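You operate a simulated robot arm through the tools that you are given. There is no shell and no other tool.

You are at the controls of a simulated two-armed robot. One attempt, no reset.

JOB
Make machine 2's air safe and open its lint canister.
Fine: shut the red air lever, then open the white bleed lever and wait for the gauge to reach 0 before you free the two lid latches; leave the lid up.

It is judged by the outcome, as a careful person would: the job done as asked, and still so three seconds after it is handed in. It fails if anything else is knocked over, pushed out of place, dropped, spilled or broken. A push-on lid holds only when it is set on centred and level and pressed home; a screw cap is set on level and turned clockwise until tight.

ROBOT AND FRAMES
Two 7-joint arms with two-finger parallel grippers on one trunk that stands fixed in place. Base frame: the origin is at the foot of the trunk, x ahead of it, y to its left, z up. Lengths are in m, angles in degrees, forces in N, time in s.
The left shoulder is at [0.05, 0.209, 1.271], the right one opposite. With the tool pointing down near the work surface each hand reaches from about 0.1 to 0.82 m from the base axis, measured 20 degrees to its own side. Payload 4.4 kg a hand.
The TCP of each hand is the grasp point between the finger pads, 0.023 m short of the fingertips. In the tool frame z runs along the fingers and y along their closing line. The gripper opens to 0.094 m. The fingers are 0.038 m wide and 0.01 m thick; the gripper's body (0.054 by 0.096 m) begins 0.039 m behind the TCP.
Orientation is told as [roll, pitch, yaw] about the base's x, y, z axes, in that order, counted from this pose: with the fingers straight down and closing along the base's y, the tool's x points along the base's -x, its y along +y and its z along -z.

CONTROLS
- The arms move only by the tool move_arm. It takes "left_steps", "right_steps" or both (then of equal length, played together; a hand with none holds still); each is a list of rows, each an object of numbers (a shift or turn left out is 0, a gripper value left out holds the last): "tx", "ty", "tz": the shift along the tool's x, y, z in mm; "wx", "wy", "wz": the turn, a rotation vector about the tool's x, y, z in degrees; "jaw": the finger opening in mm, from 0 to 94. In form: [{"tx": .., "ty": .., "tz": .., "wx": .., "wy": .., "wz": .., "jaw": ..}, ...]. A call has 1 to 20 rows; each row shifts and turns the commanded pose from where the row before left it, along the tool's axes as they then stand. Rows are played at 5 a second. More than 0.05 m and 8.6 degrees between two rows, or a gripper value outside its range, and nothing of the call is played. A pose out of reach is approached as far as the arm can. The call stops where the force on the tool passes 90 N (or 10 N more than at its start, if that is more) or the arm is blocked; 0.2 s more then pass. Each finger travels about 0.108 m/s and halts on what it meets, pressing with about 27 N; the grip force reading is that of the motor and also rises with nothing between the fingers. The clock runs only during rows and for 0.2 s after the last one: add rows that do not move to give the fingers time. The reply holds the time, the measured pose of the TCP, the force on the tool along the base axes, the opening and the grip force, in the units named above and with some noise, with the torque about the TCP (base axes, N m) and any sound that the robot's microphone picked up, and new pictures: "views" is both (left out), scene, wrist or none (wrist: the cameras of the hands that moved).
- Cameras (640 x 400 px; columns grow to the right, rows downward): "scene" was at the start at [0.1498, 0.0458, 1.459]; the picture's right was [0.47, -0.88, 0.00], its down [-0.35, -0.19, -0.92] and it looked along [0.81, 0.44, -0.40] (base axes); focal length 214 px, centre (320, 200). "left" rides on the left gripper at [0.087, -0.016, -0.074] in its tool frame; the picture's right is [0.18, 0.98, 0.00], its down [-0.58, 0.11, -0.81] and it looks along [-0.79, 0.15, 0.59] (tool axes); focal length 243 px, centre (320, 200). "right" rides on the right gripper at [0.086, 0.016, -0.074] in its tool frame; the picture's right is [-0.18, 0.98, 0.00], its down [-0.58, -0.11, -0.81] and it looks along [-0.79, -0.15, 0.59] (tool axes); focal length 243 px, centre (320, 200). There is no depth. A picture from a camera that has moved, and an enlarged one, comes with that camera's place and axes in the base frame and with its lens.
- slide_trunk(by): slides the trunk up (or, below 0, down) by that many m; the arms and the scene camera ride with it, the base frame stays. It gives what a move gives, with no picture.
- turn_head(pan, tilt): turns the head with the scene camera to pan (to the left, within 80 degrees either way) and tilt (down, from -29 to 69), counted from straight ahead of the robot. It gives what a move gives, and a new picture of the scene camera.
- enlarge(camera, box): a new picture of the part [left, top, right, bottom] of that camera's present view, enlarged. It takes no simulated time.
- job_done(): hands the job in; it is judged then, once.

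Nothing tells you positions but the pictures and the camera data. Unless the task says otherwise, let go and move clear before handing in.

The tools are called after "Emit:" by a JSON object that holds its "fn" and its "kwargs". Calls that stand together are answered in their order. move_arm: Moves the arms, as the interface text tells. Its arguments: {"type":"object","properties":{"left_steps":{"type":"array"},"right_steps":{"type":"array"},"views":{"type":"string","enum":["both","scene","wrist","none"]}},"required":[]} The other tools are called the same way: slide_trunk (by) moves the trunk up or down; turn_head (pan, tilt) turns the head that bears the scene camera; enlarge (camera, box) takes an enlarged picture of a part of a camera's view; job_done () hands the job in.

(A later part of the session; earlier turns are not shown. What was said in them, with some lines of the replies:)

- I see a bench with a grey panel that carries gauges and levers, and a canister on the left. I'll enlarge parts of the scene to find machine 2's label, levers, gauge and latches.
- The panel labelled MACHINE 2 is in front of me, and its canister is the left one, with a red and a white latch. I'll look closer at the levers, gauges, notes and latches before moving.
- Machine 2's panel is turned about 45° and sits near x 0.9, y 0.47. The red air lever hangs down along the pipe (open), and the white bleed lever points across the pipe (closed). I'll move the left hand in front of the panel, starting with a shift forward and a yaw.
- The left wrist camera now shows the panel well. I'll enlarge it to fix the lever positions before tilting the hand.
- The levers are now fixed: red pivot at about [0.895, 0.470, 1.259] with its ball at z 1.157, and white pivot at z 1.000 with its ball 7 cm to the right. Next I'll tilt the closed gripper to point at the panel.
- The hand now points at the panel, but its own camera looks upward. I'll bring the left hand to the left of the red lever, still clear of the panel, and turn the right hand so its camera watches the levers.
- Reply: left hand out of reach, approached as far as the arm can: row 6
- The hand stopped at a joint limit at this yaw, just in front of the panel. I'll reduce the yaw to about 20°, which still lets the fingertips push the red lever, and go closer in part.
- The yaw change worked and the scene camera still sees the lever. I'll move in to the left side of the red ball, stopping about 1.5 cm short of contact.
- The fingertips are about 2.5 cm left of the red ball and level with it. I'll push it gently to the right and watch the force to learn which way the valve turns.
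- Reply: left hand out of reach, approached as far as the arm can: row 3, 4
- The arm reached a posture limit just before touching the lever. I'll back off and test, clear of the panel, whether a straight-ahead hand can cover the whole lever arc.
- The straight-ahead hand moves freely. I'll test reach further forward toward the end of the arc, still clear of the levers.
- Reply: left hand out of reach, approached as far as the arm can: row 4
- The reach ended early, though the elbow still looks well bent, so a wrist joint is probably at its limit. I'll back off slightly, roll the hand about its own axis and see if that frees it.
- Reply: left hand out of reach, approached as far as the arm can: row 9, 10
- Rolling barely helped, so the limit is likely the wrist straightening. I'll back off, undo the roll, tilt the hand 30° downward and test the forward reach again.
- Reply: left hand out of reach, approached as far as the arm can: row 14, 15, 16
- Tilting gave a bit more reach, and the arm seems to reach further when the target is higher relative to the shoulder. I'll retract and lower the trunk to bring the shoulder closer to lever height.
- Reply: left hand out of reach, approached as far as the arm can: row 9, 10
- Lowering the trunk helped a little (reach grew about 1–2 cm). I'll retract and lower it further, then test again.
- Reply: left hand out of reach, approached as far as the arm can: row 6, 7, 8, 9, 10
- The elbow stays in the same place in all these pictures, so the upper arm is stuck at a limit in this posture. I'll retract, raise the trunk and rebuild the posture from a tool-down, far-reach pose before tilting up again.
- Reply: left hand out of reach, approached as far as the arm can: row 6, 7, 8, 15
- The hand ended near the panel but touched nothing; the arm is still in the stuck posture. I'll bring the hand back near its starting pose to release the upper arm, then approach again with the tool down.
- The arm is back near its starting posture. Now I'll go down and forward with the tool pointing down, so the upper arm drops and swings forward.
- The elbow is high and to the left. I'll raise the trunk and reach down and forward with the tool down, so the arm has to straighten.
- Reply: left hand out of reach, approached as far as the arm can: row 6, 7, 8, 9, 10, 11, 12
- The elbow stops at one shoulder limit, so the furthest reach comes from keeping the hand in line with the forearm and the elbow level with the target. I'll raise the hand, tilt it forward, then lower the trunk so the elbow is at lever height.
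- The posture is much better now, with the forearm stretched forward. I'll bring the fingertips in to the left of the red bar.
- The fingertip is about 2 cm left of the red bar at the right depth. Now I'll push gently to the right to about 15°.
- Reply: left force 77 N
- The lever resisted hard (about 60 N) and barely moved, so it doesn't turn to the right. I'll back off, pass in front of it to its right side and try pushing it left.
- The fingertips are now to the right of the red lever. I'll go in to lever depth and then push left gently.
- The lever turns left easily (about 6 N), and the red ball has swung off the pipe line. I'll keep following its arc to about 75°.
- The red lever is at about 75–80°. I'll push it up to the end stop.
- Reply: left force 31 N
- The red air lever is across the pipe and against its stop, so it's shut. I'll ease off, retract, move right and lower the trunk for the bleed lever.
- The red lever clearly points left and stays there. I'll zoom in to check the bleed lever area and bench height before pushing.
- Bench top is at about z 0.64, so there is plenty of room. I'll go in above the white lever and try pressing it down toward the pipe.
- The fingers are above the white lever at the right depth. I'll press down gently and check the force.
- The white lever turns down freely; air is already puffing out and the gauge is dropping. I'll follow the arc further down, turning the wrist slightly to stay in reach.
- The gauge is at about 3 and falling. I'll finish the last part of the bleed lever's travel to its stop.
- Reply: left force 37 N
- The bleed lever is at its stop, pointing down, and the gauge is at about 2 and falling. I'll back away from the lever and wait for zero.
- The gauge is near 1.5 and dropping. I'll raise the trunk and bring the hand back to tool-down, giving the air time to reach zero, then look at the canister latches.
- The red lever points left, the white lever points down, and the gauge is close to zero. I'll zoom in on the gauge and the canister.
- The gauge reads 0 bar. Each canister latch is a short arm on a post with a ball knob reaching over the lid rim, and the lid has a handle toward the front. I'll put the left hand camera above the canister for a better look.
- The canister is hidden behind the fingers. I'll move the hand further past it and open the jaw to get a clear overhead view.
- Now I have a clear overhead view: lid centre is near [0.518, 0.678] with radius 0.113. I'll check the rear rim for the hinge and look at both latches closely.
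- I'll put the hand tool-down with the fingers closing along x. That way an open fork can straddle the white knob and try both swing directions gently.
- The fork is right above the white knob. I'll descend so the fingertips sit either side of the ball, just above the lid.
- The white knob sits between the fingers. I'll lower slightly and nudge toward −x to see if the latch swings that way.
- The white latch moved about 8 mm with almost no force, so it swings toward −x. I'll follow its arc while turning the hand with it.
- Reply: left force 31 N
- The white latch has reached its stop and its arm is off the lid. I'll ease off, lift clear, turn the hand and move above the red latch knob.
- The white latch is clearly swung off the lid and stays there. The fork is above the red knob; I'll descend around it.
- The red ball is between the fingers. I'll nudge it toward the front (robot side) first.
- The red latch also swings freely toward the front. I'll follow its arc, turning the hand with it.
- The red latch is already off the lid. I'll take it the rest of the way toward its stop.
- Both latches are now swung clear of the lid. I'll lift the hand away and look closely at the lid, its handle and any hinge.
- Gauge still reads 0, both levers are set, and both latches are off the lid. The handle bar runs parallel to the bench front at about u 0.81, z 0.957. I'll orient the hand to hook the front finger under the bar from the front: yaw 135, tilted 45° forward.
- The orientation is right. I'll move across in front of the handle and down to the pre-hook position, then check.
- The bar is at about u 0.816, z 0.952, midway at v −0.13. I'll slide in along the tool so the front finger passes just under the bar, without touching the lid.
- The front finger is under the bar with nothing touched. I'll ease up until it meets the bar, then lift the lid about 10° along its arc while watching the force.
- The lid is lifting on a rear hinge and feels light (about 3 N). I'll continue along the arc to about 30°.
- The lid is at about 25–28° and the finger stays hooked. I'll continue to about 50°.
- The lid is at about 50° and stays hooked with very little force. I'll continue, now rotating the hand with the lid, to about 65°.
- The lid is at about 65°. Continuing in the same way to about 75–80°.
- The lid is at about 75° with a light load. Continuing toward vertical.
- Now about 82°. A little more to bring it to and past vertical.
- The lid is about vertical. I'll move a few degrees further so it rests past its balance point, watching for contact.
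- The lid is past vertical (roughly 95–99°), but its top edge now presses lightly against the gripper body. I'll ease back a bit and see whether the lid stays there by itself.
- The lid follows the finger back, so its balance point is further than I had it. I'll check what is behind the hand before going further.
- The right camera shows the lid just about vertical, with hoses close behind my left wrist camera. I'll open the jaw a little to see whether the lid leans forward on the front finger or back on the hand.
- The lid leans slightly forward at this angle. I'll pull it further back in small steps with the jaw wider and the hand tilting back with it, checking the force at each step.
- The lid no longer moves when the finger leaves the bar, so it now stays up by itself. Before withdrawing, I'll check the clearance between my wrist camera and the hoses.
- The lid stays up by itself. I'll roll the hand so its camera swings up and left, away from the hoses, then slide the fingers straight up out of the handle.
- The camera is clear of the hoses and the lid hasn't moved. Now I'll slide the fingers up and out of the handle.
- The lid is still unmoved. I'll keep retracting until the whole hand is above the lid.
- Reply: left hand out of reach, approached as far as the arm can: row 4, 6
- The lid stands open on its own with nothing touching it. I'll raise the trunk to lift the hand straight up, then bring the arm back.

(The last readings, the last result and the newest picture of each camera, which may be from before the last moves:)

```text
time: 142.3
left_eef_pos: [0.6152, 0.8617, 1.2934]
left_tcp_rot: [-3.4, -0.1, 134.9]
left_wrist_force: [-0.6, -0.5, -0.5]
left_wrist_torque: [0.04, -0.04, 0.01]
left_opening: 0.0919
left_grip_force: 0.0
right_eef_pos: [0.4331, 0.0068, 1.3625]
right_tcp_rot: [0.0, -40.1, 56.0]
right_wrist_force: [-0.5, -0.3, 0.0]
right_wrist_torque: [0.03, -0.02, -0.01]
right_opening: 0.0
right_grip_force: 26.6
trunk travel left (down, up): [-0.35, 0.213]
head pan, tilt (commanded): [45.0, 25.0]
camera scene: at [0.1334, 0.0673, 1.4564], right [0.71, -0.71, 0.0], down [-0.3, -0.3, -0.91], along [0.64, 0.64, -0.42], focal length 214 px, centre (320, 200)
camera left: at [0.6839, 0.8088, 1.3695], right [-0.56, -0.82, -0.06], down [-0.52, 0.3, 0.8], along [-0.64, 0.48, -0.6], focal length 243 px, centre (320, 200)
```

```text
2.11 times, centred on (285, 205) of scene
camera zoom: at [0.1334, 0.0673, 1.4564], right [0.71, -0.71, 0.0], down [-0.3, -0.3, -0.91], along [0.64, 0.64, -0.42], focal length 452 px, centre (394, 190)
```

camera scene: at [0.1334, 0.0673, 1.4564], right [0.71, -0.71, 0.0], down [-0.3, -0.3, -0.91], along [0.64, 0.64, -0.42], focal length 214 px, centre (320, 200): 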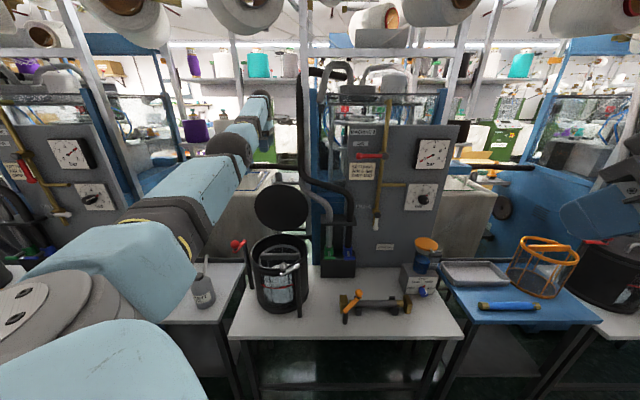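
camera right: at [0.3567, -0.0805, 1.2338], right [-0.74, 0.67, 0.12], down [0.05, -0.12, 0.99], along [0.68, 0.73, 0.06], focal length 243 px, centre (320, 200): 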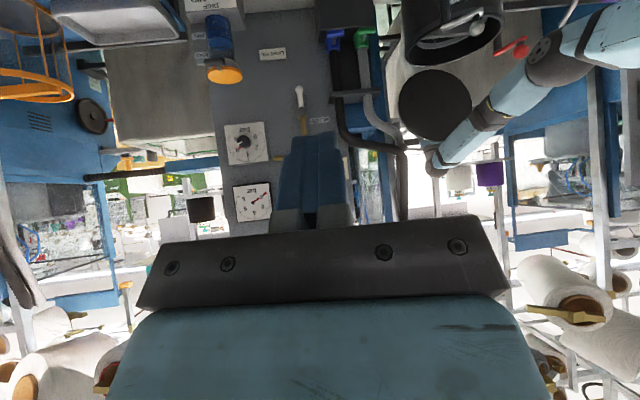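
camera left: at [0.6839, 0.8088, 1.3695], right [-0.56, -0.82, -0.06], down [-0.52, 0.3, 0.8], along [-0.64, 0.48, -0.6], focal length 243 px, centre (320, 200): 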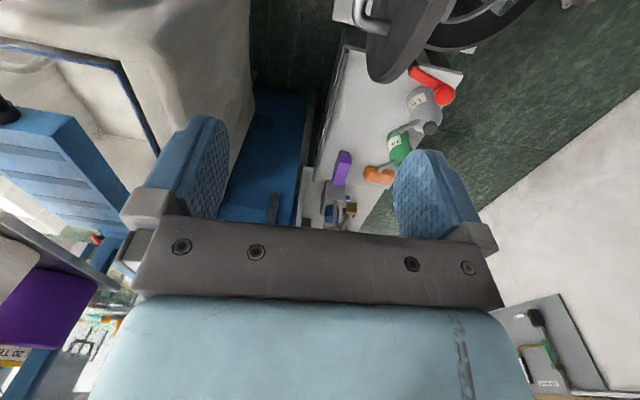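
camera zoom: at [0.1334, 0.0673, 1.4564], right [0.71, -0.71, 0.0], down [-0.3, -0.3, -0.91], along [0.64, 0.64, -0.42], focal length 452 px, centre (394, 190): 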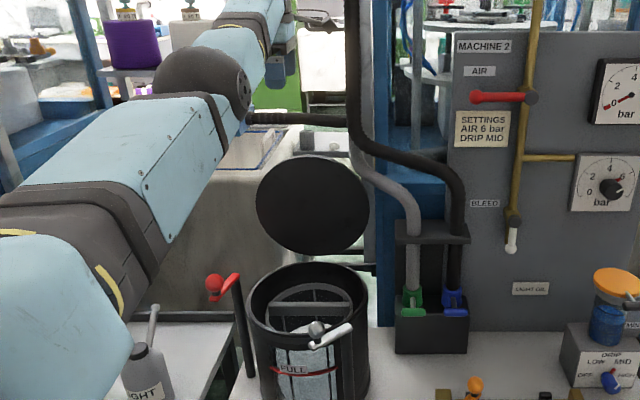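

The lid stays up with the hand clear. I'll bring the left arm back to a safe pose near its start, moving high above the canister.

Emit:
{"fn": "move_arm", "kwargs": {"left_steps": [{"tz": -25}, {"tz": -25}, {"tz": -25}, {"ty": 40}, {"ty": 40}, {"ty": 40}, {"ty": 40}, {"ty": 40}, {"ty": 40}, {"ty": 40}, {"ty": 40}, {"ty": 40}, {"tx": 30}, {"tx": 30}, {"tx": 30}, {}], "views": "scene"}}

Emit:
{"fn": "enlarge", "kwargs": {"camera": "scene", "box": [225, 110, 345, 300]}}

```text
time: 145.7
left_eef_pos: [0.6542, 0.7769, 1.3915]
left_tcp_rot: [-3.3, -0.1, 135.0]
left_wrist_force: [-0.5, 0.3, 0.0]
left_wrist_torque: [-0.03, 0.01, 0.01]
left_opening: 0.0919
left_grip_force: 0.1
left hand out of reach, approached as far as the arm can: row 1, 2, 3, 4, 5, 6, 7, 8, 9, 10, 11, 12, 15
right_eef_pos: [0.4333, 0.0061, 1.3633]
right_tcp_rot: [0.0, -40.1, 56.1]
right_wrist_force: [-0.5, -0.4, 0.5]
right_wrist_torque: [-0.03, 0.03, -0.01]
right_opening: 0.0
right_grip_force: 27.2
trunk travel left (down, up): [-0.35, 0.213]
head pan, tilt (commanded): [45.0, 25.0]
camera scene: at [0.1329, 0.0674, 1.4565], right [0.71, -0.71, 0.0], down [-0.3, -0.3, -0.91], along [0.64, 0.64, -0.42], focal length 214 px, centre (320, 200)
```

scene: 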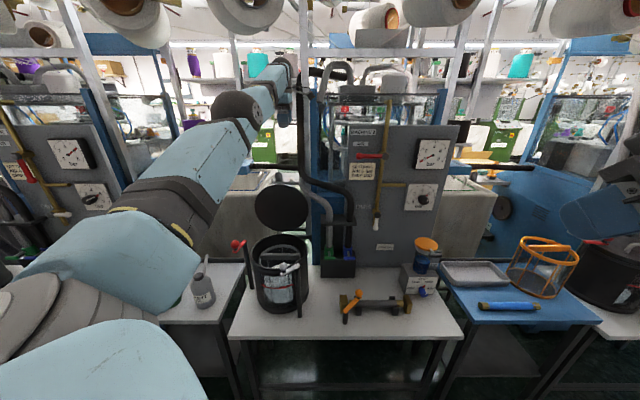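

```text
2.11 times, centred on (285, 205) of scene
camera zoom: at [0.1329, 0.0674, 1.4565], right [0.71, -0.71, 0.0], down [-0.3, -0.3, -0.91], along [0.64, 0.64, -0.42], focal length 452 px, centre (394, 190)
```

zoom: 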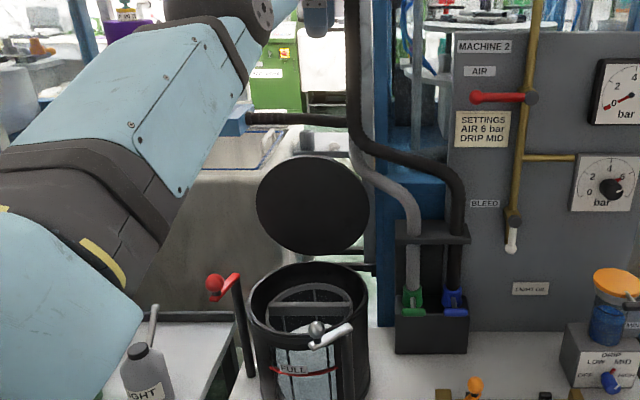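

The lid and levers are fine, but the arm could not retract in this orientation and drifted toward the hoses. I'll move it left, away from them, and turn the wrist to a more natural yaw.

Emit:
{"fn": "move_arm", "kwargs": {"left_steps": [{"tx": -25}, {"tx": -25}, {"tx": -25}, {}], "views": "both"}}

```text
time: 146.7
left_eef_pos: [0.6057, 0.8313, 1.3918]
left_tcp_rot: [-3.2, 0.0, 135.0]
left_wrist_force: [-0.5, -0.6, -0.8]
left_wrist_torque: [0.02, 0.01, 0.02]
left_opening: 0.0923
left_grip_force: 0.1
right_eef_pos: [0.4336, 0.005, 1.3623]
right_tcp_rot: [0.0, -40.0, 55.9]
right_wrist_force: [1.0, 0.2, 0.1]
right_wrist_torque: [0.0, -0.02, 0.01]
right_opening: 0.0
right_grip_force: 27.0
trunk travel left (down, up): [-0.35, 0.213]
head pan, tilt (commanded): [45.0, 25.0]
camera scene: at [0.1339, 0.0668, 1.4564], right [0.71, -0.71, 0.0], down [-0.3, -0.3, -0.91], along [0.64, 0.64, -0.42], focal length 214 px, centre (320, 200)
camera left: at [0.6742, 0.7794, 1.4663], right [-0.56, -0.82, -0.06], down [-0.52, 0.3, 0.8], along [-0.64, 0.48, -0.6], focal length 243 px, centre (320, 200)
```

scene: 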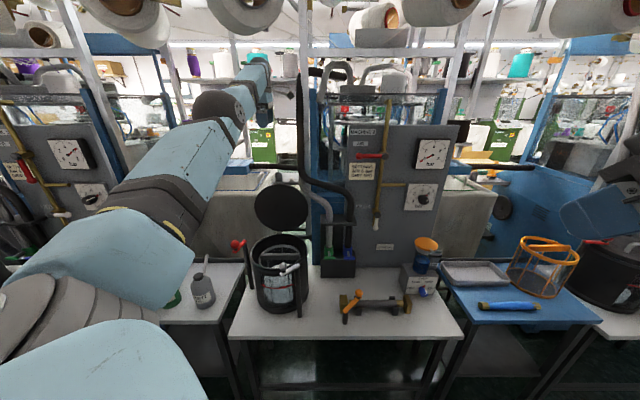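
left: 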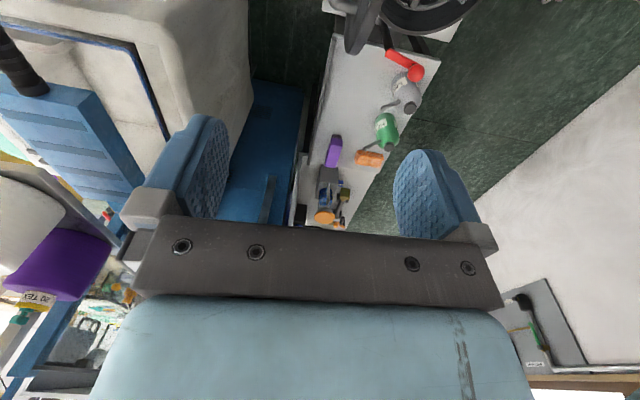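

Emit:
{"fn": "move_arm", "kwargs": {"left_steps": [{"wz": 7.5}, {"wz": 7.5}, {"wz": 7.5}, {"wz": 7.5}, {"wz": 7.5}, {"wz": 7.5}, {"wz": 7.5}, {"wz": 7.5}, {}], "views": "scene"}}

```text
time: 148.7
left_eef_pos: [0.6048, 0.8325, 1.391]
left_tcp_rot: [-1.6, -3.1, 75.0]
left_wrist_force: [-0.3, -0.3, 0.6]
left_wrist_torque: [0.01, 0.0, -0.01]
left_opening: 0.0919
left_grip_force: 0.1
left hand out of reach, approached as far as the arm can: row 5
right_eef_pos: [0.4342, 0.0061, 1.3616]
right_tcp_rot: [-0.1, -40.0, 56.0]
right_wrist_force: [-0.5, -1.0, -0.2]
right_wrist_torque: [0.0, -0.02, -0.02]
right_opening: 0.0002
right_grip_force: 27.0
trunk travel left (down, up): [-0.35, 0.213]
head pan, tilt (commanded): [45.0, 25.0]
camera scene: at [0.1336, 0.067, 1.4564], right [0.71, -0.71, 0.0], down [-0.3, -0.3, -0.91], along [0.64, 0.64, -0.42], focal length 214 px, centre (320, 200)
```

scene: 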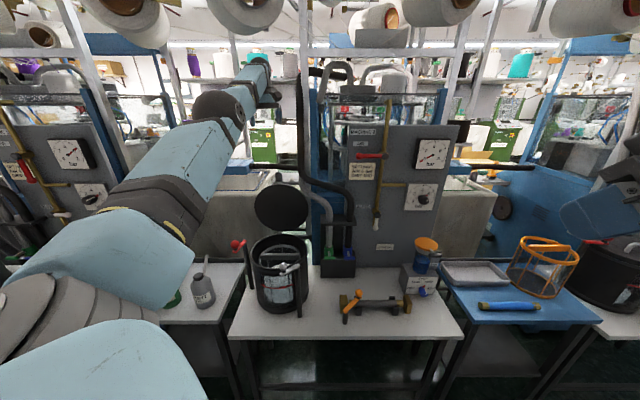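

Emit:
{"fn": "move_arm", "kwargs": {"left_steps": [{"tx": 30, "ty": 8, "tz": -4}, {"tx": 30, "ty": 8, "tz": -4}, {"tx": 30, "ty": 8, "tz": -4}, {"tx": 30, "ty": 8, "tz": -4}, {}], "views": "scene"}}

```text
time: 149.9
left_eef_pos: [0.6129, 0.8077, 1.4227]
left_tcp_rot: [-1.7, -2.9, 74.9]
left_wrist_force: [0.3, 0.7, -0.3]
left_wrist_torque: [0.0, 0.02, -0.01]
left_opening: 0.0921
left_grip_force: 0.1
left hand out of reach, approached as far as the arm can: row 1, 2, 3, 4
right_eef_pos: [0.4331, 0.0067, 1.362]
right_tcp_rot: [0.1, -40.0, 55.9]
right_wrist_force: [-1.6, -0.4, 0.4]
right_wrist_torque: [0.01, -0.01, 0.03]
right_opening: 0.0
right_grip_force: 26.9
trunk travel left (down, up): [-0.35, 0.213]
head pan, tilt (commanded): [45.0, 25.0]
camera scene: at [0.1336, 0.0676, 1.4564], right [0.71, -0.71, 0.0], down [-0.3, -0.3, -0.91], along [0.64, 0.64, -0.42], focal length 214 px, centre (320, 200)
```

scene: 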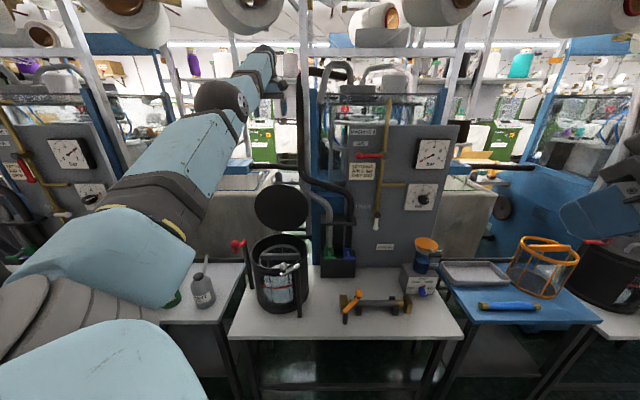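

The arm is near full stretch and the solver won't fold it from here. I'll turn the hand to face forward and tilt it, which brings the wrist back and should free the elbow, staying well above the lid.

Emit:
{"fn": "move_arm", "kwargs": {"left_steps": [{"wz": 7.5}, {"wz": 7.5}, {"wz": 7.5}, {"wz": 7.5}, {"wy": -7.5}, {"wy": -7.5}, {"wy": -7.5}, {"wy": -7.5}, {"wy": -7.5}, {"wy": -7.5}, {}], "views": "scene"}}

```text
time: 152.3
left_eef_pos: [0.6973, 0.8839, 1.4719]
left_tcp_rot: [0.1, -48.3, 44.8]
left_wrist_force: [-0.4, -0.1, -0.6]
left_wrist_torque: [0.0, 0.0, -0.02]
left_opening: 0.0919
left_grip_force: 0.0
left hand out of reach, approached as far as the arm can: row 5, 6, 7, 8, 9, 10
right_eef_pos: [0.4331, 0.0046, 1.3615]
right_tcp_rot: [0.0, -39.9, 55.9]
right_wrist_force: [-0.6, 0.9, -0.4]
right_wrist_torque: [-0.03, 0.01, -0.04]
right_opening: 0.0
right_grip_force: 26.7
trunk travel left (down, up): [-0.35, 0.213]
head pan, tilt (commanded): [45.0, 25.0]
camera scene: at [0.1334, 0.0669, 1.4564], right [0.71, -0.71, 0.0], down [-0.3, -0.3, -0.91], along [0.64, 0.64, -0.42], focal length 214 px, centre (320, 200)
```

scene: 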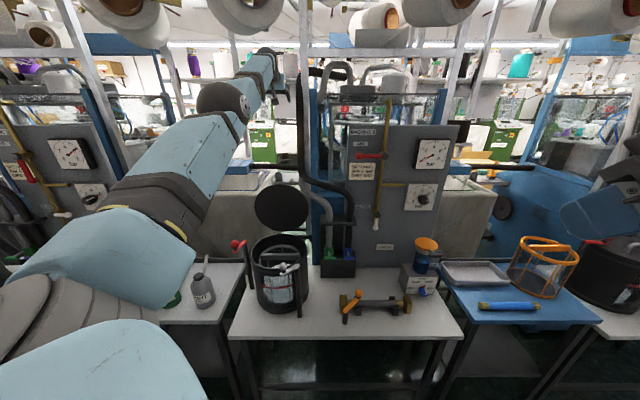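

Emit:
{"fn": "move_arm", "kwargs": {"left_steps": [{"wy": 7.5}, {"wy": 7.5}, {"wy": 7.5}, {"wy": 7.5}, {"wy": 7.5}, {"wy": 7.5}, {"tz": 20}, {"tz": 20}, {"tz": 20}, {"tz": 20}, {}], "views": "scene"}}

```text
time: 154.7
left_eef_pos: [0.6386, 0.8267, 1.3632]
left_tcp_rot: [0.1, -7.1, 45.0]
left_wrist_force: [-0.5, 0.4, 0.1]
left_wrist_torque: [0.02, -0.02, -0.01]
left_opening: 0.0919
left_grip_force: 0.0
left hand out of reach, approached as far as the arm can: row 1, 2, 3, 4, 5, 6, 7, 8, 9, 10
right_eef_pos: [0.4325, 0.0041, 1.3629]
right_tcp_rot: [0.1, -40.0, 56.1]
right_wrist_force: [0.0, 0.1, 0.4]
right_wrist_torque: [0.0, 0.0, 0.02]
right_opening: 0.0001
right_grip_force: 26.9
trunk travel left (down, up): [-0.35, 0.213]
head pan, tilt (commanded): [45.0, 25.0]
camera scene: at [0.133, 0.0662, 1.4565], right [0.71, -0.71, 0.0], down [-0.3, -0.3, -0.91], along [0.64, 0.64, -0.42], focal length 214 px, centre (320, 200)
```

scene: 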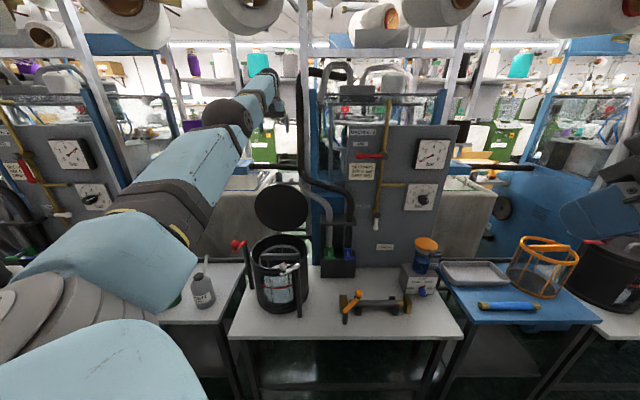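

Emit:
{"fn": "move_arm", "kwargs": {"left_steps": [{"ty": 30}, {"ty": 30}, {"ty": 30}, {"ty": 30}, {"ty": 30}, {"tx": 20}, {"tx": 20}, {"tx": 20}, {}], "views": "scene"}}

```text
time: 156.7
left_eef_pos: [0.5219, 0.9294, 1.3682]
left_tcp_rot: [0.0, -7.0, 45.0]
left_wrist_force: [-1.0, -0.5, -1.1]
left_wrist_torque: [-0.01, 0.0, 0.01]
left_opening: 0.0923
left_grip_force: 0.2
left hand out of reach, approached as far as the arm can: row 4, 5, 6, 7, 8
right_eef_pos: [0.4339, 0.0053, 1.3617]
right_tcp_rot: [0.0, -40.0, 56.1]
right_wrist_force: [-0.1, 0.0, -0.2]
right_wrist_torque: [0.0, 0.03, 0.01]
right_opening: 0.0
right_grip_force: 26.7
trunk travel left (down, up): [-0.35, 0.213]
head pan, tilt (commanded): [45.0, 25.0]
camera scene: at [0.1337, 0.067, 1.4564], right [0.71, -0.71, 0.0], down [-0.3, -0.3, -0.91], along [0.64, 0.64, -0.42], focal length 214 px, centre (320, 200)
```

scene: 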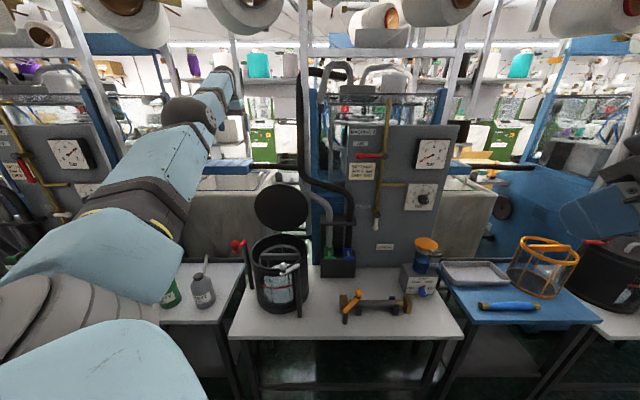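

The left hand is clear of the lid on its left side. I'll tilt the right hand back and use its camera to check that the bench, bottles and canister are undisturbed.

Emit:
{"fn": "move_arm", "kwargs": {"right_steps": [{"wy": 8}, {"wy": 8}, {"wy": 8}, {"wy": 8}, {"wy": 8}, {}], "views": "both"}}

Emit:
{"fn": "enlarge", "kwargs": {"camera": "right", "box": [380, 100, 640, 260]}}

Emit:
{"fn": "enlarge", "kwargs": {"camera": "scene", "box": [130, 170, 330, 320]}}

```text
time: 158.1
left_eef_pos: [0.5214, 0.9289, 1.3685]
left_tcp_rot: [0.1, -7.1, 45.0]
left_wrist_force: [0.3, -0.2, 0.2]
left_wrist_torque: [0.0, -0.01, 0.02]
left_opening: 0.0923
left_grip_force: 0.1
right_eef_pos: [0.4331, 0.0046, 1.3623]
right_tcp_rot: [0.0, 0.1, 56.0]
right_wrist_force: [-0.2, -0.6, 0.1]
right_wrist_torque: [0.0, 0.0, 0.02]
right_opening: 0.0
right_grip_force: 27.0
trunk travel left (down, up): [-0.35, 0.213]
head pan, tilt (commanded): [45.0, 25.0]
camera scene: at [0.1334, 0.0666, 1.4565], right [0.71, -0.71, 0.0], down [-0.3, -0.3, -0.91], along [0.64, 0.64, -0.42], focal length 214 px, centre (320, 200)
camera right: at [0.372, -0.0577, 1.4371], right [-0.71, 0.7, 0.0], down [0.42, 0.42, 0.81], along [0.57, 0.57, -0.59], focal length 243 px, centre (320, 200)
```

scene: 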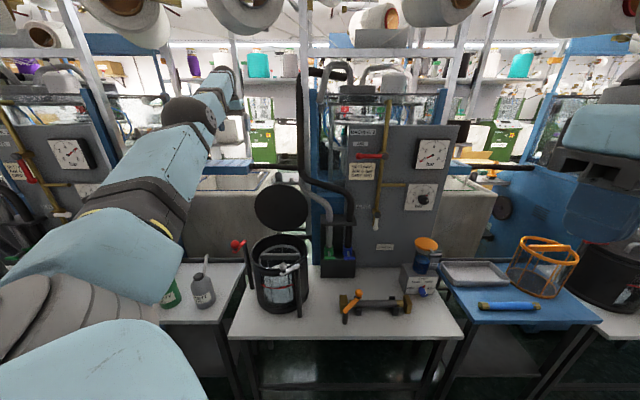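
right: 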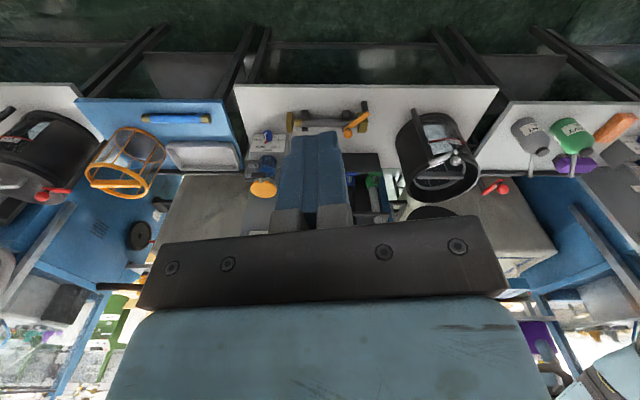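

```text
2.46 times, centred on (510, 180) of right
camera zoom: at [0.372, -0.0577, 1.4371], right [-0.71, 0.7, 0.0], down [0.42, 0.42, 0.81], along [0.57, 0.57, -0.59], focal length 597 px, centre (-148, 249)
```

zoom: 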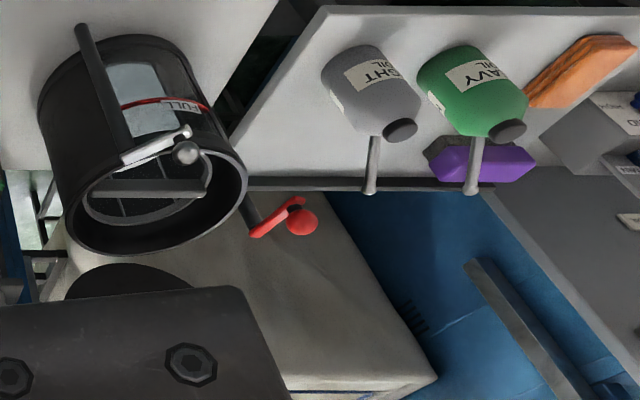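

```text
2.67 times, centred on (230, 245) of scene
camera zoom: at [0.1334, 0.0666, 1.4565], right [0.71, -0.71, 0.0], down [-0.3, -0.3, -0.91], along [0.64, 0.64, -0.42], focal length 572 px, centre (560, 80)
```

zoom: 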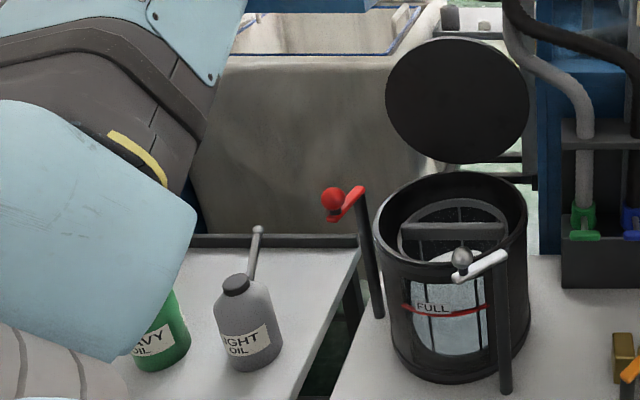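

Everything is in place and upright: the canister is open with the lid up, and both latches are off. One last check of the gauge and levers.

Emit:
{"fn": "enlarge", "kwargs": {"camera": "scene", "box": [335, 110, 465, 260]}}

Emit:
{"fn": "enlarge", "kwargs": {"camera": "scene", "box": [405, 130, 460, 180]}}

Emit:
{"fn": "move_arm", "kwargs": {"left_steps": [{}, {}, {}, {}, {}, {}, {}, {}, {}, {}, {}, {}, {}, {}, {}], "views": "scene"}}

```text
2.67 times, centred on (400, 185) of scene
camera zoom: at [0.1334, 0.0666, 1.4565], right [0.71, -0.71, 0.0], down [-0.3, -0.3, -0.91], along [0.64, 0.64, -0.42], focal length 572 px, centre (107, 240)
```

zoom: 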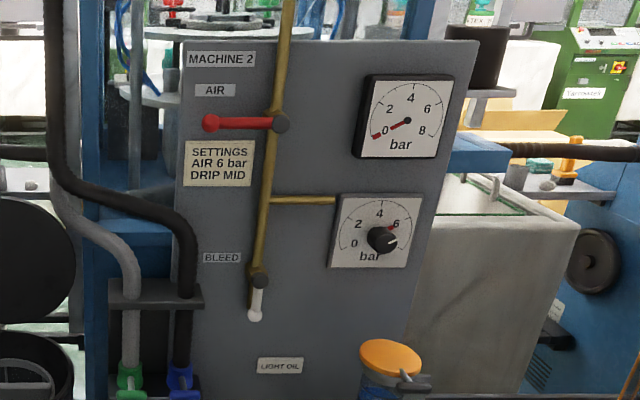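

```text
8.00 times, centred on (432, 155) of scene
camera zoom: at [0.1334, 0.0666, 1.4565], right [0.71, -0.71, 0.0], down [-0.3, -0.3, -0.91], along [0.64, 0.64, -0.42], focal length 1716 px, centre (-580, 560)
```

zoom: 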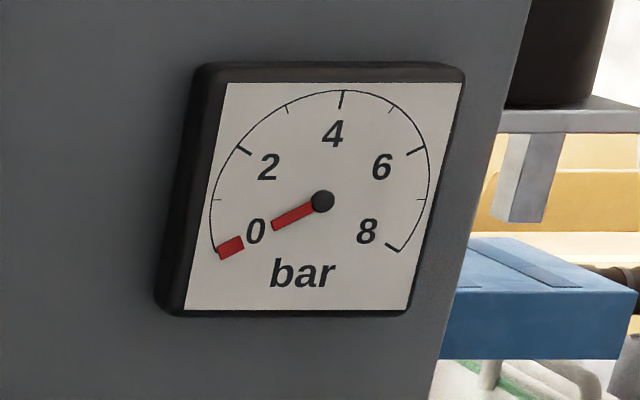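

```text
time: 161.3
left_eef_pos: [0.5213, 0.9285, 1.3684]
left_tcp_rot: [0.2, -7.1, 45.1]
left_wrist_force: [0.5, -0.4, 0.7]
left_wrist_torque: [0.01, 0.01, 0.0]
left_opening: 0.0917
left_grip_force: 0.0
right_eef_pos: [0.4323, 0.006, 1.3627]
right_tcp_rot: [0.0, 0.0, 56.0]
right_wrist_force: [0.1, 0.1, 0.4]
right_wrist_torque: [0.0, 0.0, 0.01]
right_opening: 0.0
right_grip_force: 27.0
trunk travel left (down, up): [-0.35, 0.213]
head pan, tilt (commanded): [45.0, 25.0]
camera scene: at [0.1335, 0.067, 1.4564], right [0.71, -0.71, 0.0], down [-0.3, -0.3, -0.91], along [0.64, 0.64, -0.42], focal length 214 px, centre (320, 200)
```

scene: 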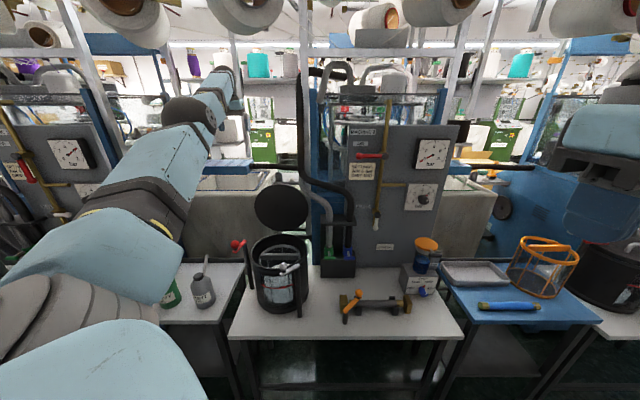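

The air lever is shut across the pipe, the bleed lever is open, and the gauge reads 0 bar. Both latches are swung off the lid, and the lid has stayed up by itself for over 20 seconds. Both hands are clear and nothing else has moved, so I'm handing the job in.

Emit:
{"fn": "job_done", "kwargs": {}}

```text
The job is handed in.
```

Machine 2's air is safe and its lint canister is open. I handed the job in with everything holding still.

- **Air:** the red lever is shut across the pipe, against its stop. The white bleed lever is fully open, pointing down.
- **Gauge:** it read 0 bar before I touched either latch, and it still read 0 at the last check.
- **Canister:** both latches are swung off to the front. The lid is up just past vertical and stood by itself for more than 20 seconds before I handed in.
- **Surroundings:** in the last pictures the oil bottles, the hoses and the other bench items are all upright and in place.

Three things you might want to know:
- **Red lever:** I first pushed it the wrong way, to the right. It met its stop at about 60 N and I backed off; it then turned left easily.
- **Hoses:** while raising the lid, the left wrist camera passed very close to the hoses behind it. I saw no force from it and the hoses look unmoved.
- **Left arm:** it would not fold back, so it is parked stretched out to the left of the open lid. It is not touching anything.
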